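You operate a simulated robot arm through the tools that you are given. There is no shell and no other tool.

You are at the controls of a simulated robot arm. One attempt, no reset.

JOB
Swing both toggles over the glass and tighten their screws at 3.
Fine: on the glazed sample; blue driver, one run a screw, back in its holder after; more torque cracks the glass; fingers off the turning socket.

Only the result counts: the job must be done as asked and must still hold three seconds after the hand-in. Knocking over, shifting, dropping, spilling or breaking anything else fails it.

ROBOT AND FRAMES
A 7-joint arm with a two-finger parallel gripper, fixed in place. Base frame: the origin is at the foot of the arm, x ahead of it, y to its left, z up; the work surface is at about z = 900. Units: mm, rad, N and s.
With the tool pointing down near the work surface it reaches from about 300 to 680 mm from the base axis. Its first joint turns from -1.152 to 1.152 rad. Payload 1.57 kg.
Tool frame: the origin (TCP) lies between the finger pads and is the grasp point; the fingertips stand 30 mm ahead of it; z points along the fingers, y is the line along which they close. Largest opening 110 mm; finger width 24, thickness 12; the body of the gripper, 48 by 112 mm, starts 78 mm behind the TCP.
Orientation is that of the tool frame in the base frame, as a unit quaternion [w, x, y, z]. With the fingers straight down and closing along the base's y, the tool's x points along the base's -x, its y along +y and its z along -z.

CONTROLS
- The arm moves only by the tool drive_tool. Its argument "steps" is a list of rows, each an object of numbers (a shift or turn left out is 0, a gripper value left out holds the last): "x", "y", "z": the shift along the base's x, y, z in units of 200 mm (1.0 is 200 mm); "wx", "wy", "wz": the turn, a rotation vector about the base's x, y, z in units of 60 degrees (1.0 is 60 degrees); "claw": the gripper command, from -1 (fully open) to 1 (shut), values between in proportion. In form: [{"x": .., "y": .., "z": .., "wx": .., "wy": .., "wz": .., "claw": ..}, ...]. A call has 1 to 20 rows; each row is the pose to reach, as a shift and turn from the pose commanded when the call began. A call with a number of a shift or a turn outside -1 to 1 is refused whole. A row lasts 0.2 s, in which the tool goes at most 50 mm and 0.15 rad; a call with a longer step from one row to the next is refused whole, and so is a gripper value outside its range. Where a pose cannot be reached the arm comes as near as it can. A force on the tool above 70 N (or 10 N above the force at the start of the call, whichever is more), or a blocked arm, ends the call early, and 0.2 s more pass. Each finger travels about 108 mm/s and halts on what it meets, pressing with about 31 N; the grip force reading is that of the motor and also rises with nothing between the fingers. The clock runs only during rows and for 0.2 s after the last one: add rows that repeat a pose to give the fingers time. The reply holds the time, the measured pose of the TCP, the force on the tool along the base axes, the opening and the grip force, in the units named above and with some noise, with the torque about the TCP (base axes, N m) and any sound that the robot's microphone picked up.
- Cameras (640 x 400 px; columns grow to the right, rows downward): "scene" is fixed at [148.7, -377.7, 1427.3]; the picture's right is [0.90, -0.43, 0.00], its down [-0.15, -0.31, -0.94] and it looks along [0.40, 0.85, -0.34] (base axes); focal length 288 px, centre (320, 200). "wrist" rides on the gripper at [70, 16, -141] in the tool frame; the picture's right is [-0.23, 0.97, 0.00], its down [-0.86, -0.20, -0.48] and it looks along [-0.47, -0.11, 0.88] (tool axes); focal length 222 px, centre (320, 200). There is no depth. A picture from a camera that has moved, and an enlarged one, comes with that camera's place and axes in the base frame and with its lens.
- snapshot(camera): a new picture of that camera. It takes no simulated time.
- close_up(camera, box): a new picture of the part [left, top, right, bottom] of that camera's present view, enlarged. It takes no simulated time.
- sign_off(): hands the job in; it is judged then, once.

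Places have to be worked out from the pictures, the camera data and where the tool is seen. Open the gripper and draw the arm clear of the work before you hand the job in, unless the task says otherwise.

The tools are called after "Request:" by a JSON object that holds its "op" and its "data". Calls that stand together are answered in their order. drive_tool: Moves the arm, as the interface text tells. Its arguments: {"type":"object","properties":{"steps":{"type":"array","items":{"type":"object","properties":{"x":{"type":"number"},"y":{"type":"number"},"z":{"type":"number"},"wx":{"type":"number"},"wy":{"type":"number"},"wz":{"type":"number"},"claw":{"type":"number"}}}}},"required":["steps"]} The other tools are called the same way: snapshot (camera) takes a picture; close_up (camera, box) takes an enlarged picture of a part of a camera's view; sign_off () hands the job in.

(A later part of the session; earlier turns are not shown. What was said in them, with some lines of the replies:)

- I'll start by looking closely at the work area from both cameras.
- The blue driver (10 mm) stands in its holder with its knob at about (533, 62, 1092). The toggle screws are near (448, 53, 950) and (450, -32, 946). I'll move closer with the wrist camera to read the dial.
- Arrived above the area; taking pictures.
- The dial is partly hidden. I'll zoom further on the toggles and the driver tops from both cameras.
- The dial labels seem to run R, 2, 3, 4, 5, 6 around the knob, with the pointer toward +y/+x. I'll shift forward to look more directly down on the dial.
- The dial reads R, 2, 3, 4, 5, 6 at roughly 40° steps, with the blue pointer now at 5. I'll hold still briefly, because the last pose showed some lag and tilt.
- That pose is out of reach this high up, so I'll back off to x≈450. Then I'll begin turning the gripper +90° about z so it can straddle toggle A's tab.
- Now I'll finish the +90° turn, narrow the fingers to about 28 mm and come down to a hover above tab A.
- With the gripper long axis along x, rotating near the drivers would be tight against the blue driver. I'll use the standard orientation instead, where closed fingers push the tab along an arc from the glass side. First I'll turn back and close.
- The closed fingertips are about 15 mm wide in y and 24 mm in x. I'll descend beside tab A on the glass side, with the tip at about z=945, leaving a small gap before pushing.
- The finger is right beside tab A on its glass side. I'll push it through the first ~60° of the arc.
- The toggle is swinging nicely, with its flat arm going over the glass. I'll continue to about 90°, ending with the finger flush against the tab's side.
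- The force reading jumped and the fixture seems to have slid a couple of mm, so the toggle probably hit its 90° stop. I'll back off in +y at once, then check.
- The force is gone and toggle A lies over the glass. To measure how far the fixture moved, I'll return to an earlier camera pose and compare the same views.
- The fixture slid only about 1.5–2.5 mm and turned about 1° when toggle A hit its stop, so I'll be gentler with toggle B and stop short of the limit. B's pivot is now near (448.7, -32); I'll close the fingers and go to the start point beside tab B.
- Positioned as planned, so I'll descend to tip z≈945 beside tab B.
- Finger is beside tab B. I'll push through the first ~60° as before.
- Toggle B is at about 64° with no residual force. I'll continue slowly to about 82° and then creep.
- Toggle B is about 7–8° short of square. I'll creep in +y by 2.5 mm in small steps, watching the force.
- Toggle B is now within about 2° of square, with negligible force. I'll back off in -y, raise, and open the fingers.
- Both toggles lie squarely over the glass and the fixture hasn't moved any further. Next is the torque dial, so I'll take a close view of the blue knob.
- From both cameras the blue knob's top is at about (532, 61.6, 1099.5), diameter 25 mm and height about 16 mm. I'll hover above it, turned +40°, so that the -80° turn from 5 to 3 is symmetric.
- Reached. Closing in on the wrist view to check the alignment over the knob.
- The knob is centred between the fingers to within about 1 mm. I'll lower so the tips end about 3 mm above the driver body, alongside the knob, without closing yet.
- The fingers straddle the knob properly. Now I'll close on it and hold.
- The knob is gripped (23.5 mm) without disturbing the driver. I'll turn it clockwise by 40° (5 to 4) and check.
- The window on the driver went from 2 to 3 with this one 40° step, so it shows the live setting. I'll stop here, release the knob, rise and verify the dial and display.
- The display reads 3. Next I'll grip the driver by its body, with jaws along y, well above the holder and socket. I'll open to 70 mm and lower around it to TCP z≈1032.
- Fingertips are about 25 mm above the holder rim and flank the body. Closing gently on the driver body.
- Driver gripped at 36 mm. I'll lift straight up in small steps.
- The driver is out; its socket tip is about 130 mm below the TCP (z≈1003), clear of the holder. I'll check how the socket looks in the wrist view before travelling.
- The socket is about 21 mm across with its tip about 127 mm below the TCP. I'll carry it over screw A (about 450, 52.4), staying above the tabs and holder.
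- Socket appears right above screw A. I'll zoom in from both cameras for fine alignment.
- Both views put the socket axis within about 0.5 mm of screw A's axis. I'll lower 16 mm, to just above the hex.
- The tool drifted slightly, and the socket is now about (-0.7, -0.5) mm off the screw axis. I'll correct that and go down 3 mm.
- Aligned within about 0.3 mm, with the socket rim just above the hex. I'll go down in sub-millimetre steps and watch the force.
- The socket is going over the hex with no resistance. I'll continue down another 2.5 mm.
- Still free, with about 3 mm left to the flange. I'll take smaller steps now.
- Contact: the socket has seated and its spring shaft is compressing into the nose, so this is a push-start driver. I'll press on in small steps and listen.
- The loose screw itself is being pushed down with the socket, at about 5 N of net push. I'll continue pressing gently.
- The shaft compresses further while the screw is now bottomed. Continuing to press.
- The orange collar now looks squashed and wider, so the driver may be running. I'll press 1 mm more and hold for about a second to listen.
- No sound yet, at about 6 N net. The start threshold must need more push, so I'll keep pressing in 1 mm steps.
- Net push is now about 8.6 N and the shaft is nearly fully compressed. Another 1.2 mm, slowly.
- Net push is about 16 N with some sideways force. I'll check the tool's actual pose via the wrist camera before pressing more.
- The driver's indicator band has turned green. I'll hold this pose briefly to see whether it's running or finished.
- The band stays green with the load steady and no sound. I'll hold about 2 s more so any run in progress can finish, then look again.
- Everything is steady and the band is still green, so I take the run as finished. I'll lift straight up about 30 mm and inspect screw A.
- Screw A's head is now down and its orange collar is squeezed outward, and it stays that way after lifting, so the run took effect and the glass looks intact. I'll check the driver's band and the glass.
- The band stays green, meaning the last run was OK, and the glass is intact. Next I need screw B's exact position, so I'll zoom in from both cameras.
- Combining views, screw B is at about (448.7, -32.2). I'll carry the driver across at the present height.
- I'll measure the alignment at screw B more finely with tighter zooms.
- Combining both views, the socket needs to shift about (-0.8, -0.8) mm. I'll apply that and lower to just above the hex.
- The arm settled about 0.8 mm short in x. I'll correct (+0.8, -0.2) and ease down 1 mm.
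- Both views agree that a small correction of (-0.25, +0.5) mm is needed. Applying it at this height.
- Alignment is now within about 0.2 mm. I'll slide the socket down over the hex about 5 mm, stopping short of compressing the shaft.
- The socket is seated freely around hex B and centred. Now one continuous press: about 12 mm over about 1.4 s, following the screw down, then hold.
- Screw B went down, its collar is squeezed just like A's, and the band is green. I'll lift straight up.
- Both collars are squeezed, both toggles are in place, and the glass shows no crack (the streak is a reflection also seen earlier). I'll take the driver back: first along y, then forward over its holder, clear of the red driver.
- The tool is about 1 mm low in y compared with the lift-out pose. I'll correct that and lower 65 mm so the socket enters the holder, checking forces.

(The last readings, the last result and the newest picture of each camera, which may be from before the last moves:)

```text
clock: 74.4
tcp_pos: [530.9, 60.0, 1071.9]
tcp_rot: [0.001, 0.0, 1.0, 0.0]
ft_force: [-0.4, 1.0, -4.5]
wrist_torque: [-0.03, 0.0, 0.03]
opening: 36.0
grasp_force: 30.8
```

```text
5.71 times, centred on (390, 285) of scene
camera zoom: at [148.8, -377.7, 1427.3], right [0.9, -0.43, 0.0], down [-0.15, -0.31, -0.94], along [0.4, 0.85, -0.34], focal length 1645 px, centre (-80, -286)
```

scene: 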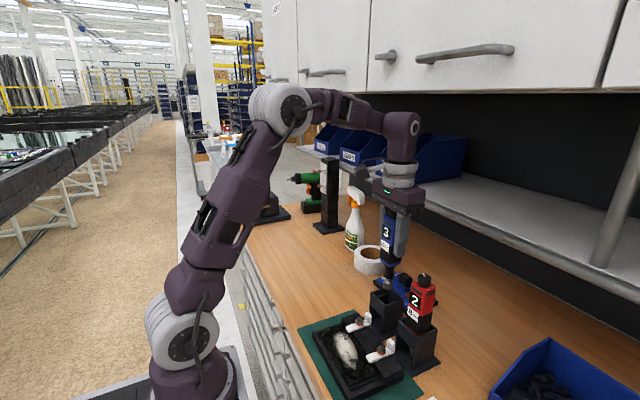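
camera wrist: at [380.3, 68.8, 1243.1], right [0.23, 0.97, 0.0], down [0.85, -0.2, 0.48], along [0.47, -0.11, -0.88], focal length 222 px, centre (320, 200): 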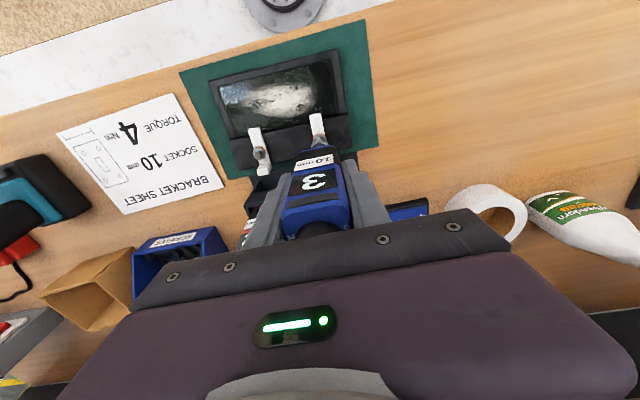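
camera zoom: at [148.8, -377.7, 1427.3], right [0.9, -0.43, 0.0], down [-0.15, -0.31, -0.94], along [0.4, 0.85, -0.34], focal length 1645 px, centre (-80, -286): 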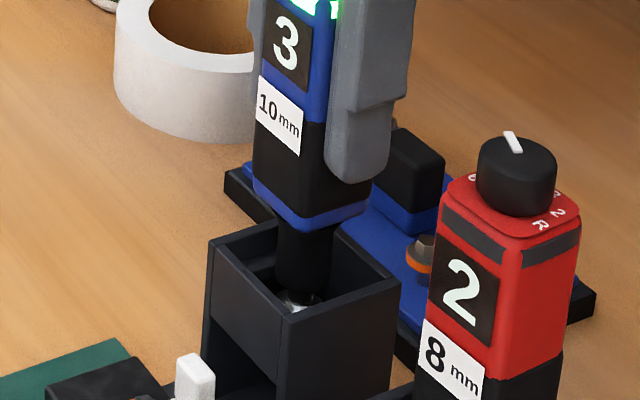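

Aligned to within about 0.6 mm of the original line. I'll trim that and lower 30 mm more, to where the body meets the pocket.

Request:
{"op": "drive_tool", "data": {"steps": [{"x": -0.002, "y": -0.0025, "z": -0.02, "claw": 1}, {"x": -0.002, "y": -0.0025, "z": -0.06, "claw": 1}, {"x": -0.002, "y": -0.0025, "z": -0.1, "claw": 1}, {"x": -0.002, "y": -0.0025, "z": -0.125, "claw": 1}, {"x": -0.002, "y": -0.0025, "z": -0.14, "claw": 1}, {"x": -0.002, "y": -0.0025, "z": -0.14, "claw": 1}, {"x": -0.002, "y": -0.0025, "z": -0.14, "claw": 1}]}}

Request:
{"op": "close_up", "data": {"camera": "wrist", "box": [260, 90, 380, 180]}}

Request:
{"op": "close_up", "data": {"camera": "scene", "box": [355, 250, 425, 320]}}

```text
clock: 76.0
tcp_pos: [530.3, 60.3, 1043.5]
tcp_rot: [0.0, 0.0, 1.0, 0.001]
ft_force: [0.9, -0.9, -4.2]
wrist_torque: [0.01, -0.02, 0.01]
opening: 36.0
grasp_force: 31.0
```

```text
4.44 times, centred on (320, 135) of wrist
camera zoom: at [460.6, 77.8, 1185.0], right [0.23, 0.97, 0.0], down [0.85, -0.2, 0.48], along [0.47, -0.11, -0.88], focal length 987 px, centre (320, 489)
```

zoom: 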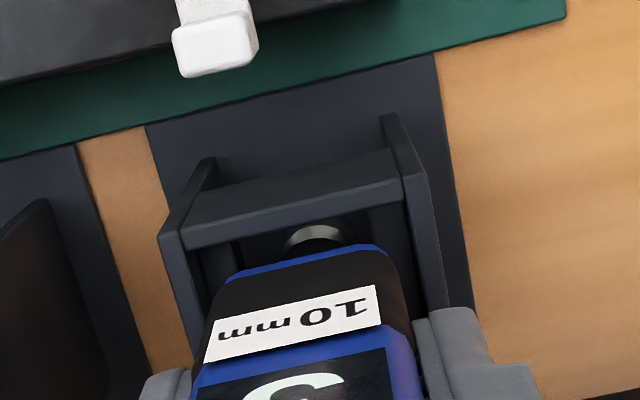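

```text
5.71 times, centred on (390, 285) of scene
camera zoom: at [148.8, -377.7, 1427.3], right [0.9, -0.43, 0.0], down [-0.15, -0.31, -0.94], along [0.4, 0.85, -0.34], focal length 1645 px, centre (-80, -286)
```

zoom: 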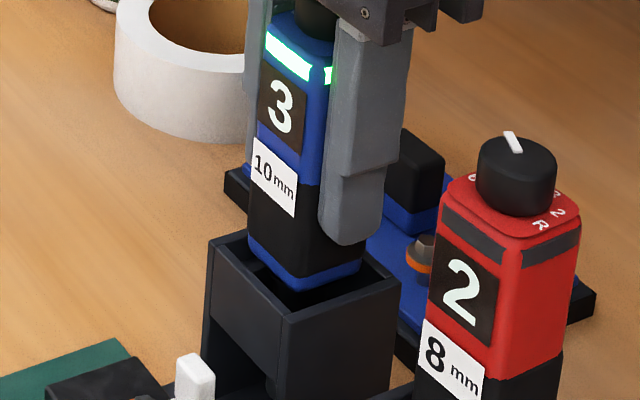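

Position matches the original grasp line within 0.1 mm. I'll lower the last ~11 mm slowly, watching for seating.

Request:
{"op": "drive_tool", "data": {"steps": [{"z": -0.01, "claw": 1}, {"z": -0.02, "claw": 1}, {"z": -0.03, "claw": 1}, {"z": -0.04, "claw": 1}, {"z": -0.046, "claw": 1}, {"z": -0.046, "claw": 1}]}}

Request:
{"op": "close_up", "data": {"camera": "scene", "box": [355, 250, 425, 320]}}

Request:
{"op": "close_up", "data": {"camera": "wrist", "box": [260, 90, 380, 180]}}

```text
clock: 77.4
tcp_pos: [529.0, 60.0, 1034.7]
tcp_rot: [0.001, 0.0, 1.0, 0.0]
ft_force: [0.2, 0.5, -4.1]
wrist_torque: [-0.01, 0.0, -0.01]
opening: 36.0
grasp_force: 31.2
```

```text
5.71 times, centred on (390, 285) of scene
camera zoom: at [148.8, -377.7, 1427.3], right [0.9, -0.43, 0.0], down [-0.15, -0.31, -0.94], along [0.4, 0.85, -0.34], focal length 1645 px, centre (-80, -286)
```

zoom: 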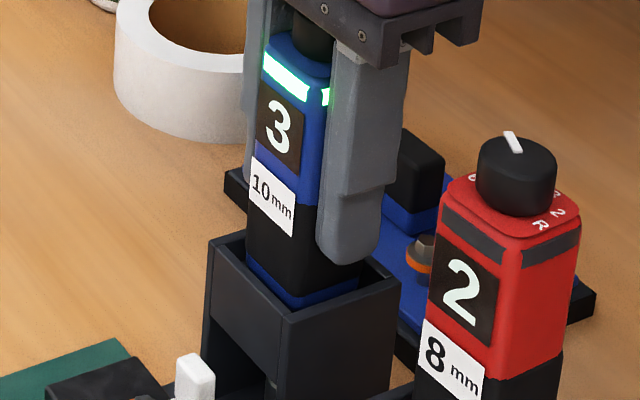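

```text
4.44 times, centred on (320, 135) of wrist
camera zoom: at [460.7, 78.1, 1175.5], right [0.23, 0.97, 0.0], down [0.85, -0.2, 0.48], along [0.47, -0.11, -0.88], focal length 987 px, centre (320, 489)
```

zoom: 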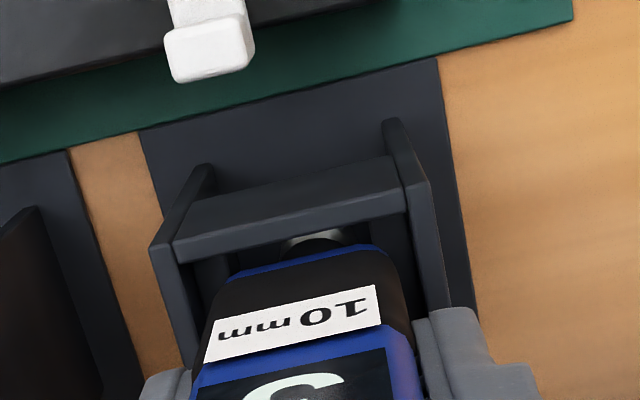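

About 1.4 mm above the original height and still no contact. Creeping down in 0.4 mm steps.

Request:
{"op": "drive_tool", "data": {"steps": [{"z": -0.002, "claw": 1}, {"z": -0.004, "claw": 1}, {"z": -0.006, "claw": 1}, {"z": -0.0075, "claw": 1}, {"z": -0.0075, "claw": 1}]}}

Request:
{"op": "close_up", "data": {"camera": "scene", "box": [355, 250, 425, 320]}}

```text
clock: 78.6
tcp_pos: [530.5, 61.3, 1033.6]
tcp_rot: [-0.001, 0.0, 1.0, 0.001]
ft_force: [-0.6, -0.1, -5.1]
wrist_torque: [0.0, 0.01, 0.0]
opening: 35.8
grasp_force: 31.5
```

```text
5.71 times, centred on (390, 285) of scene
camera zoom: at [148.8, -377.7, 1427.3], right [0.9, -0.43, 0.0], down [-0.15, -0.31, -0.94], along [0.4, 0.85, -0.34], focal length 1645 px, centre (-80, -286)
```

zoom: 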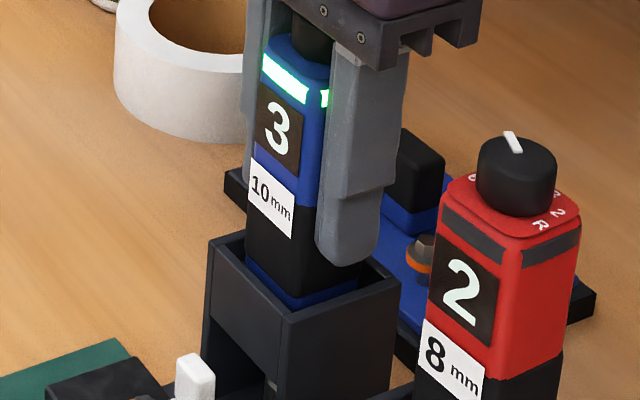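

Still hanging free, so the driver has probably slid up a little in the grip. Continuing down in small steps.

Request:
{"op": "drive_tool", "data": {"steps": [{"z": -0.002, "claw": 1}, {"z": -0.004, "claw": 1}, {"z": -0.006, "claw": 1}, {"z": -0.0075, "claw": 1}, {"z": -0.0075, "claw": 1}]}}

Request:
{"op": "close_up", "data": {"camera": "scene", "box": [355, 250, 425, 320]}}

```text
clock: 79.8
tcp_pos: [530.2, 59.8, 1032.2]
tcp_rot: [0.003, 0.001, 1.0, 0.0]
ft_force: [0.7, -1.7, 39.5]
wrist_torque: [0.43, 0.33, -0.28]
opening: 35.9
grasp_force: 30.4
```

```text
5.71 times, centred on (390, 285) of scene
camera zoom: at [148.0, -377.9, 1427.4], right [0.9, -0.43, 0.0], down [-0.15, -0.31, -0.94], along [0.4, 0.85, -0.34], focal length 1645 px, centre (-80, -286)
```

zoom: 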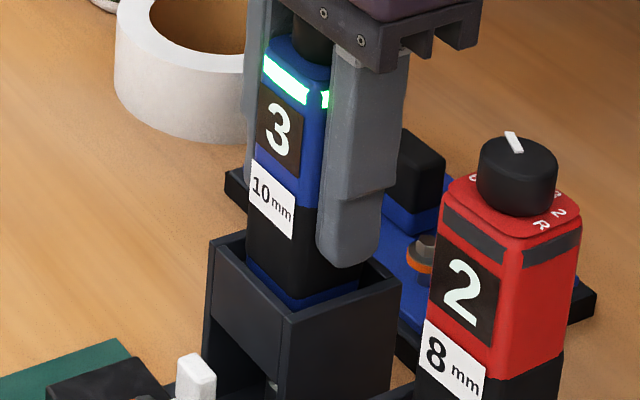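

It's seated firmly (force rose to 39 N). I'll back up 0.8 mm to relieve the load before releasing.

Request:
{"op": "drive_tool", "data": {"steps": [{"z": 0.002, "claw": 1}, {"z": 0.004, "claw": 1}, {"z": 0.004, "claw": 1}]}}

Request:
{"op": "close_up", "data": {"camera": "scene", "box": [355, 250, 425, 320]}}

```text
clock: 80.6
tcp_pos: [530.2, 60.7, 1032.4]
tcp_rot: [0.002, 0.001, 1.0, 0.0]
ft_force: [6.5, 4.2, 39.0]
wrist_torque: [-0.14, -0.55, -0.28]
opening: 35.9
grasp_force: 30.9
```

```text
5.71 times, centred on (390, 285) of scene
camera zoom: at [148.2, -377.7, 1427.4], right [0.9, -0.43, 0.0], down [-0.15, -0.31, -0.94], along [0.4, 0.85, -0.34], focal length 1645 px, centre (-80, -286)
```

zoom: 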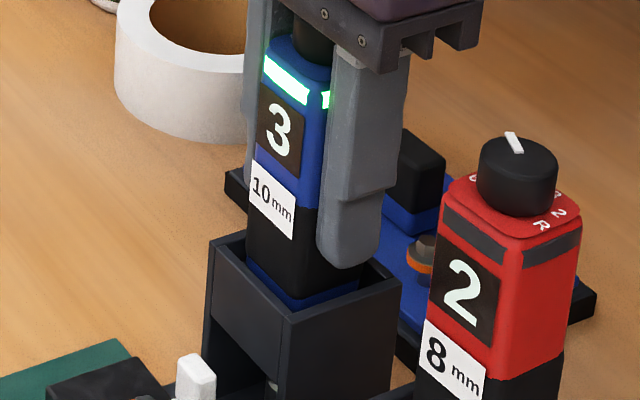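

The load hasn't relieved yet. I'll raise another 1.2 mm gently.

Request:
{"op": "drive_tool", "data": {"steps": [{"z": 0.002, "claw": 1}, {"z": 0.004, "claw": 1}, {"z": 0.006, "claw": 1}, {"z": 0.006, "claw": 1}]}}

Request:
{"op": "close_up", "data": {"camera": "wrist", "box": [200, 90, 440, 240]}}

```text
clock: 81.6
tcp_pos: [531.4, 60.1, 1033.0]
tcp_rot: [-0.001, 0.001, 1.0, 0.0]
ft_force: [10.2, 8.0, 10.4]
wrist_torque: [0.26, -0.87, 0.26]
opening: 35.9
grasp_force: 31.4
```

```text
2.67 times, centred on (320, 165) of wrist
camera zoom: at [460.8, 78.2, 1173.7], right [0.23, 0.97, 0.0], down [0.86, -0.2, 0.48], along [0.47, -0.11, -0.88], focal length 592 px, centre (320, 293)
```

zoom: 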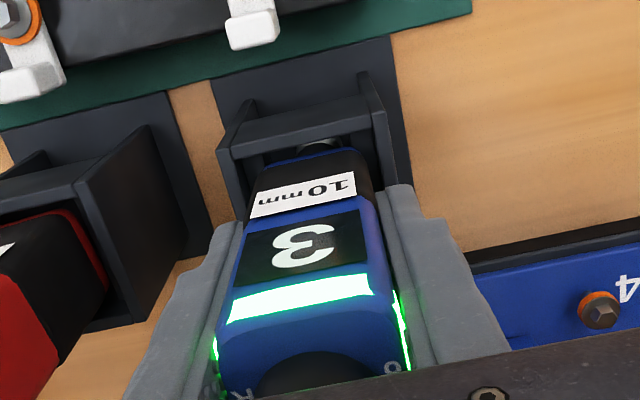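

Load is down to about 15 N net with some sideways force. I'll ease a further 0.4 mm up and 0.3 mm in the direction the holder is pushing.

Request:
{"op": "drive_tool", "data": {"steps": [{"x": 0.001, "y": 0.001, "z": 0.001, "claw": 1}, {"x": 0.0015, "y": 0.001, "z": 0.002, "claw": 1}, {"x": 0.0015, "y": 0.001, "z": 0.002, "claw": 1}]}}

```text
clock: 82.4
tcp_pos: [529.8, 60.1, 1033.0]
tcp_rot: [0.0, 0.001, 1.0, -0.001]
ft_force: [-0.2, -0.3, -4.7]
wrist_torque: [0.01, -0.02, 0.0]
opening: 36.0
grasp_force: 30.8
```

The load is now zero and the driver sits within a fraction of a mm of its seat. Opening the fingers gently.

Request:
{"op": "drive_tool", "data": {"steps": [{"claw": 0.3}, {"claw": 0.15}, {"claw": 0}, {"claw": -0.27}, {"claw": -0.27}, {"claw": -0.27}]}}

Request:
{"op": "close_up", "data": {"camera": "scene", "box": [355, 250, 425, 320]}}

Request:
{"op": "close_up", "data": {"camera": "wrist", "box": [200, 90, 440, 240]}}

```text
clock: 83.8
tcp_pos: [529.7, 59.8, 1034.1]
tcp_rot: [0.001, 0.0, 1.0, 0.0]
ft_force: [0.2, 0.5, -0.8]
wrist_torque: [0.01, -0.05, 0.01]
opening: 69.7
grasp_force: 0.0
```

```text
5.71 times, centred on (390, 285) of scene
camera zoom: at [148.7, -377.7, 1427.3], right [0.9, -0.43, 0.0], down [-0.15, -0.31, -0.94], along [0.4, 0.85, -0.34], focal length 1645 px, centre (-80, -286)
```

zoom: 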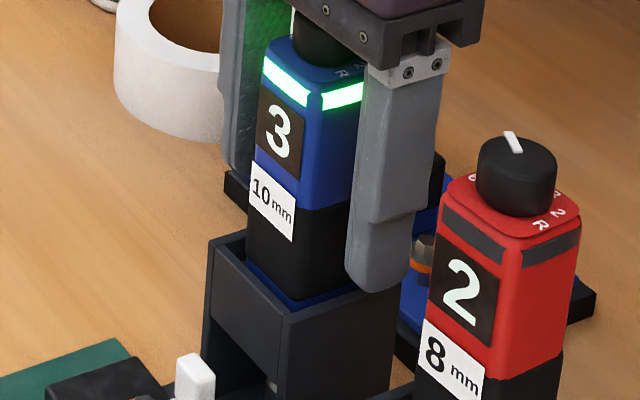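

```text
2.67 times, centred on (320, 165) of wrist
camera zoom: at [460.9, 77.8, 1175.2], right [0.23, 0.97, 0.0], down [0.85, -0.2, 0.48], along [0.47, -0.11, -0.88], focal length 592 px, centre (320, 293)
```

zoom: 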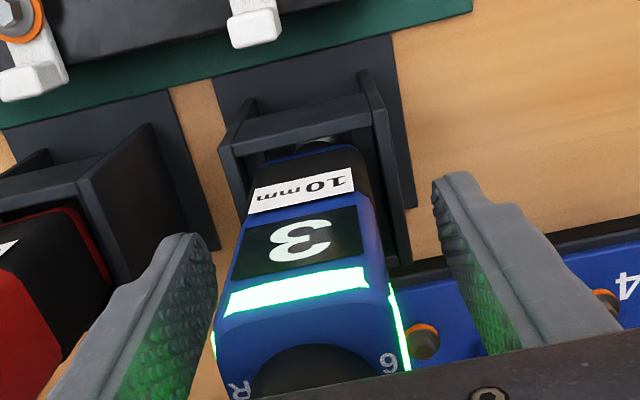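

The driver stands in its holder, released. I'll raise straight up past the knob and then draw the arm back.

Request:
{"op": "drive_tool", "data": {"steps": [{"z": 0.05, "claw": -0.27}, {"z": 0.15, "claw": -0.27}, {"z": 0.3, "claw": -0.27}, {"z": 0.45, "claw": -0.27}, {"z": 0.58, "claw": -0.27}, {"x": -0.05, "z": 0.66, "claw": -0.27}, {"x": -0.2, "z": 0.7, "claw": -0.27}, {"x": -0.4, "z": 0.75, "claw": -0.27}, {"x": -0.55, "z": 0.8, "claw": -0.27}, {"x": -0.7, "z": 0.85, "claw": -1}, {"x": -0.8, "z": 0.9, "claw": -1}, {"x": -0.8, "z": 0.9, "claw": -1}]}}

Request:
{"op": "snapshot", "data": {"camera": "scene"}}

Request:
{"op": "close_up", "data": {"camera": "scene", "box": [310, 230, 450, 370]}}

Request:
{"op": "snapshot", "data": {"camera": "wrist"}}

Request:
{"op": "close_up", "data": {"camera": "wrist", "box": [220, 60, 420, 200]}}

```text
clock: 86.4
tcp_pos: [368.8, 60.7, 1213.0]
tcp_rot: [0.0, 0.0, 1.0, 0.0]
ft_force: [0.3, 0.2, -0.1]
wrist_torque: [0.02, -0.01, -0.01]
opening: 110.3
grasp_force: 0.0
```

```text
taken
```

scene: 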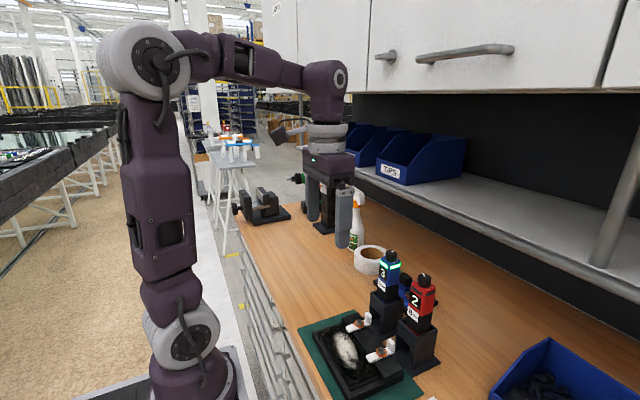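

```text
2.86 times, centred on (380, 300) of scene
camera zoom: at [148.7, -377.7, 1427.3], right [0.9, -0.43, 0.0], down [-0.15, -0.31, -0.94], along [0.4, 0.85, -0.34], focal length 822 px, centre (149, -86)
```

zoom: 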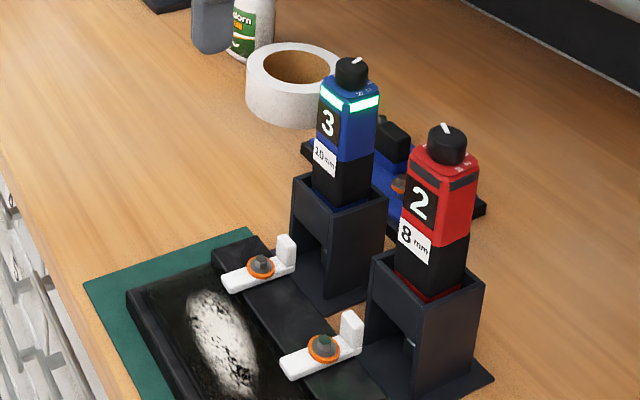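

```text
taken
camera wrist: at [299.5, 78.1, 1353.6], right [0.23, 0.97, 0.0], down [0.85, -0.2, 0.48], along [0.47, -0.11, -0.88], focal length 222 px, centre (320, 200)
```

wrist: 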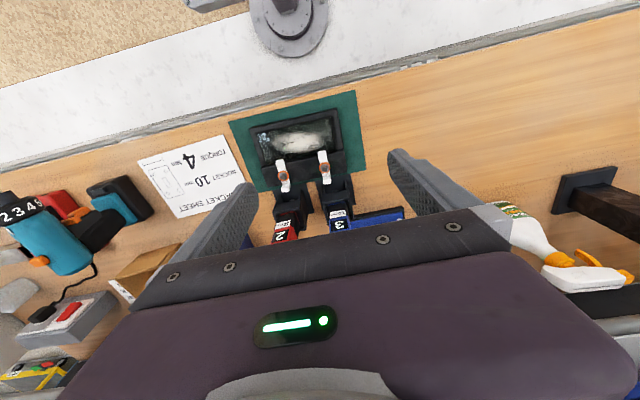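

```text
2.86 times, centred on (320, 130) of wrist
camera zoom: at [299.5, 78.1, 1353.6], right [0.23, 0.97, 0.0], down [0.85, -0.2, 0.48], along [0.47, -0.11, -0.88], focal length 635 px, centre (320, 400)
```

zoom: 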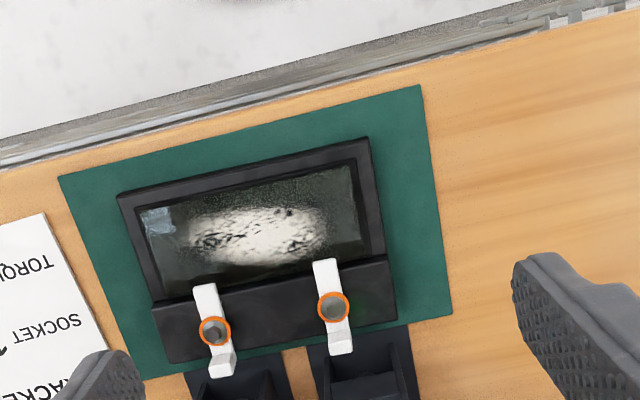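

Everything looks in place. One last comparison of the blue driver's seating against the earlier picture.

Request:
{"op": "close_up", "data": {"camera": "scene", "box": [365, 245, 415, 290]}}

Request:
{"op": "close_up", "data": {"camera": "scene", "box": [335, 300, 405, 370]}}

```text
8.89 times, centred on (390, 268) of scene
camera zoom: at [148.7, -377.7, 1427.3], right [0.9, -0.43, 0.0], down [-0.15, -0.31, -0.94], along [0.4, 0.85, -0.34], focal length 2559 px, centre (-302, -400)
```

zoom: 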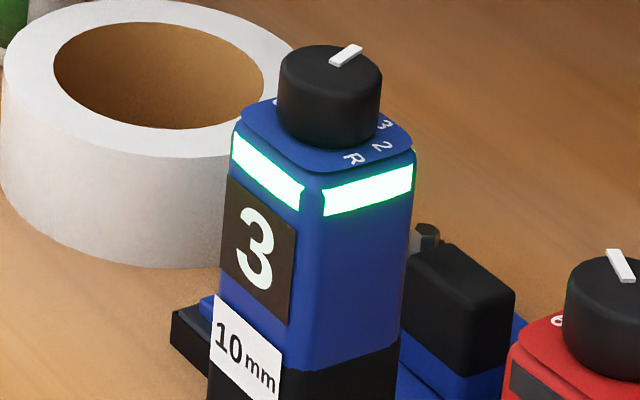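

```text
5.71 times, centred on (370, 335) of scene
camera zoom: at [148.7, -377.7, 1427.3], right [0.9, -0.43, 0.0], down [-0.15, -0.31, -0.94], along [0.4, 0.85, -0.34], focal length 1645 px, centre (34, -571)
```

zoom: 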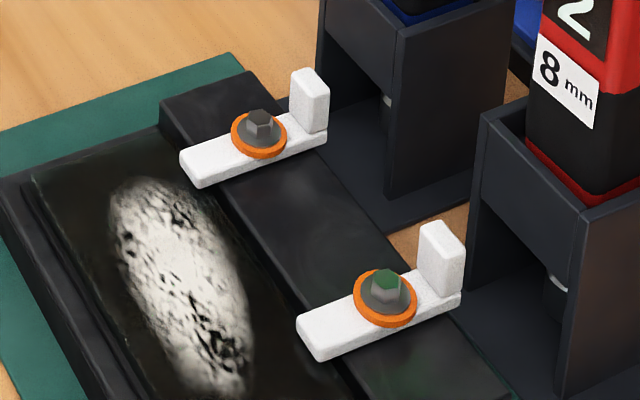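

The driver sits exactly where it was, set at 3 with its OK band lit. Both toggles lie over the glass with their screws down, the gripper is open and the arm is clear, so I'm handing in.

Request:
{"op": "sign_off", "data": {}}

```text
The job is handed in.
```

I handed the job in. Both toggles are over the glass, both screws were driven with the blue driver set to 3, and the driver is back in its holder. I don't have the judge's verdict.

- **Screws:** each head went down, its orange collar squeezed out and stayed that way, and the driver's band was green after each run. I saw no cracks in the glass.
- **Torque setting:** I set it by the driver's window, which changed from 2 to 3 when I turned the knob one step. The numbers printed round the knob don't match the window: the pointer now sits at about the printed 4. If the printed scale is the true one, both screws were driven at 4, not 3.
- **One run a screw:** screw B was a single continuous press. Screw A went down in two stages because I pressed in small steps, so the driver may have stopped and restarted before it reached torque.
- **Sample shifted:** pushing the first toggle against its end stop slid the glazed sample by about 2 mm and turned it about 1°. I left it there.
- **Driver return:** the driver met its seat with about 39 N before I eased off and released it. It stands where it was before I lifted it.
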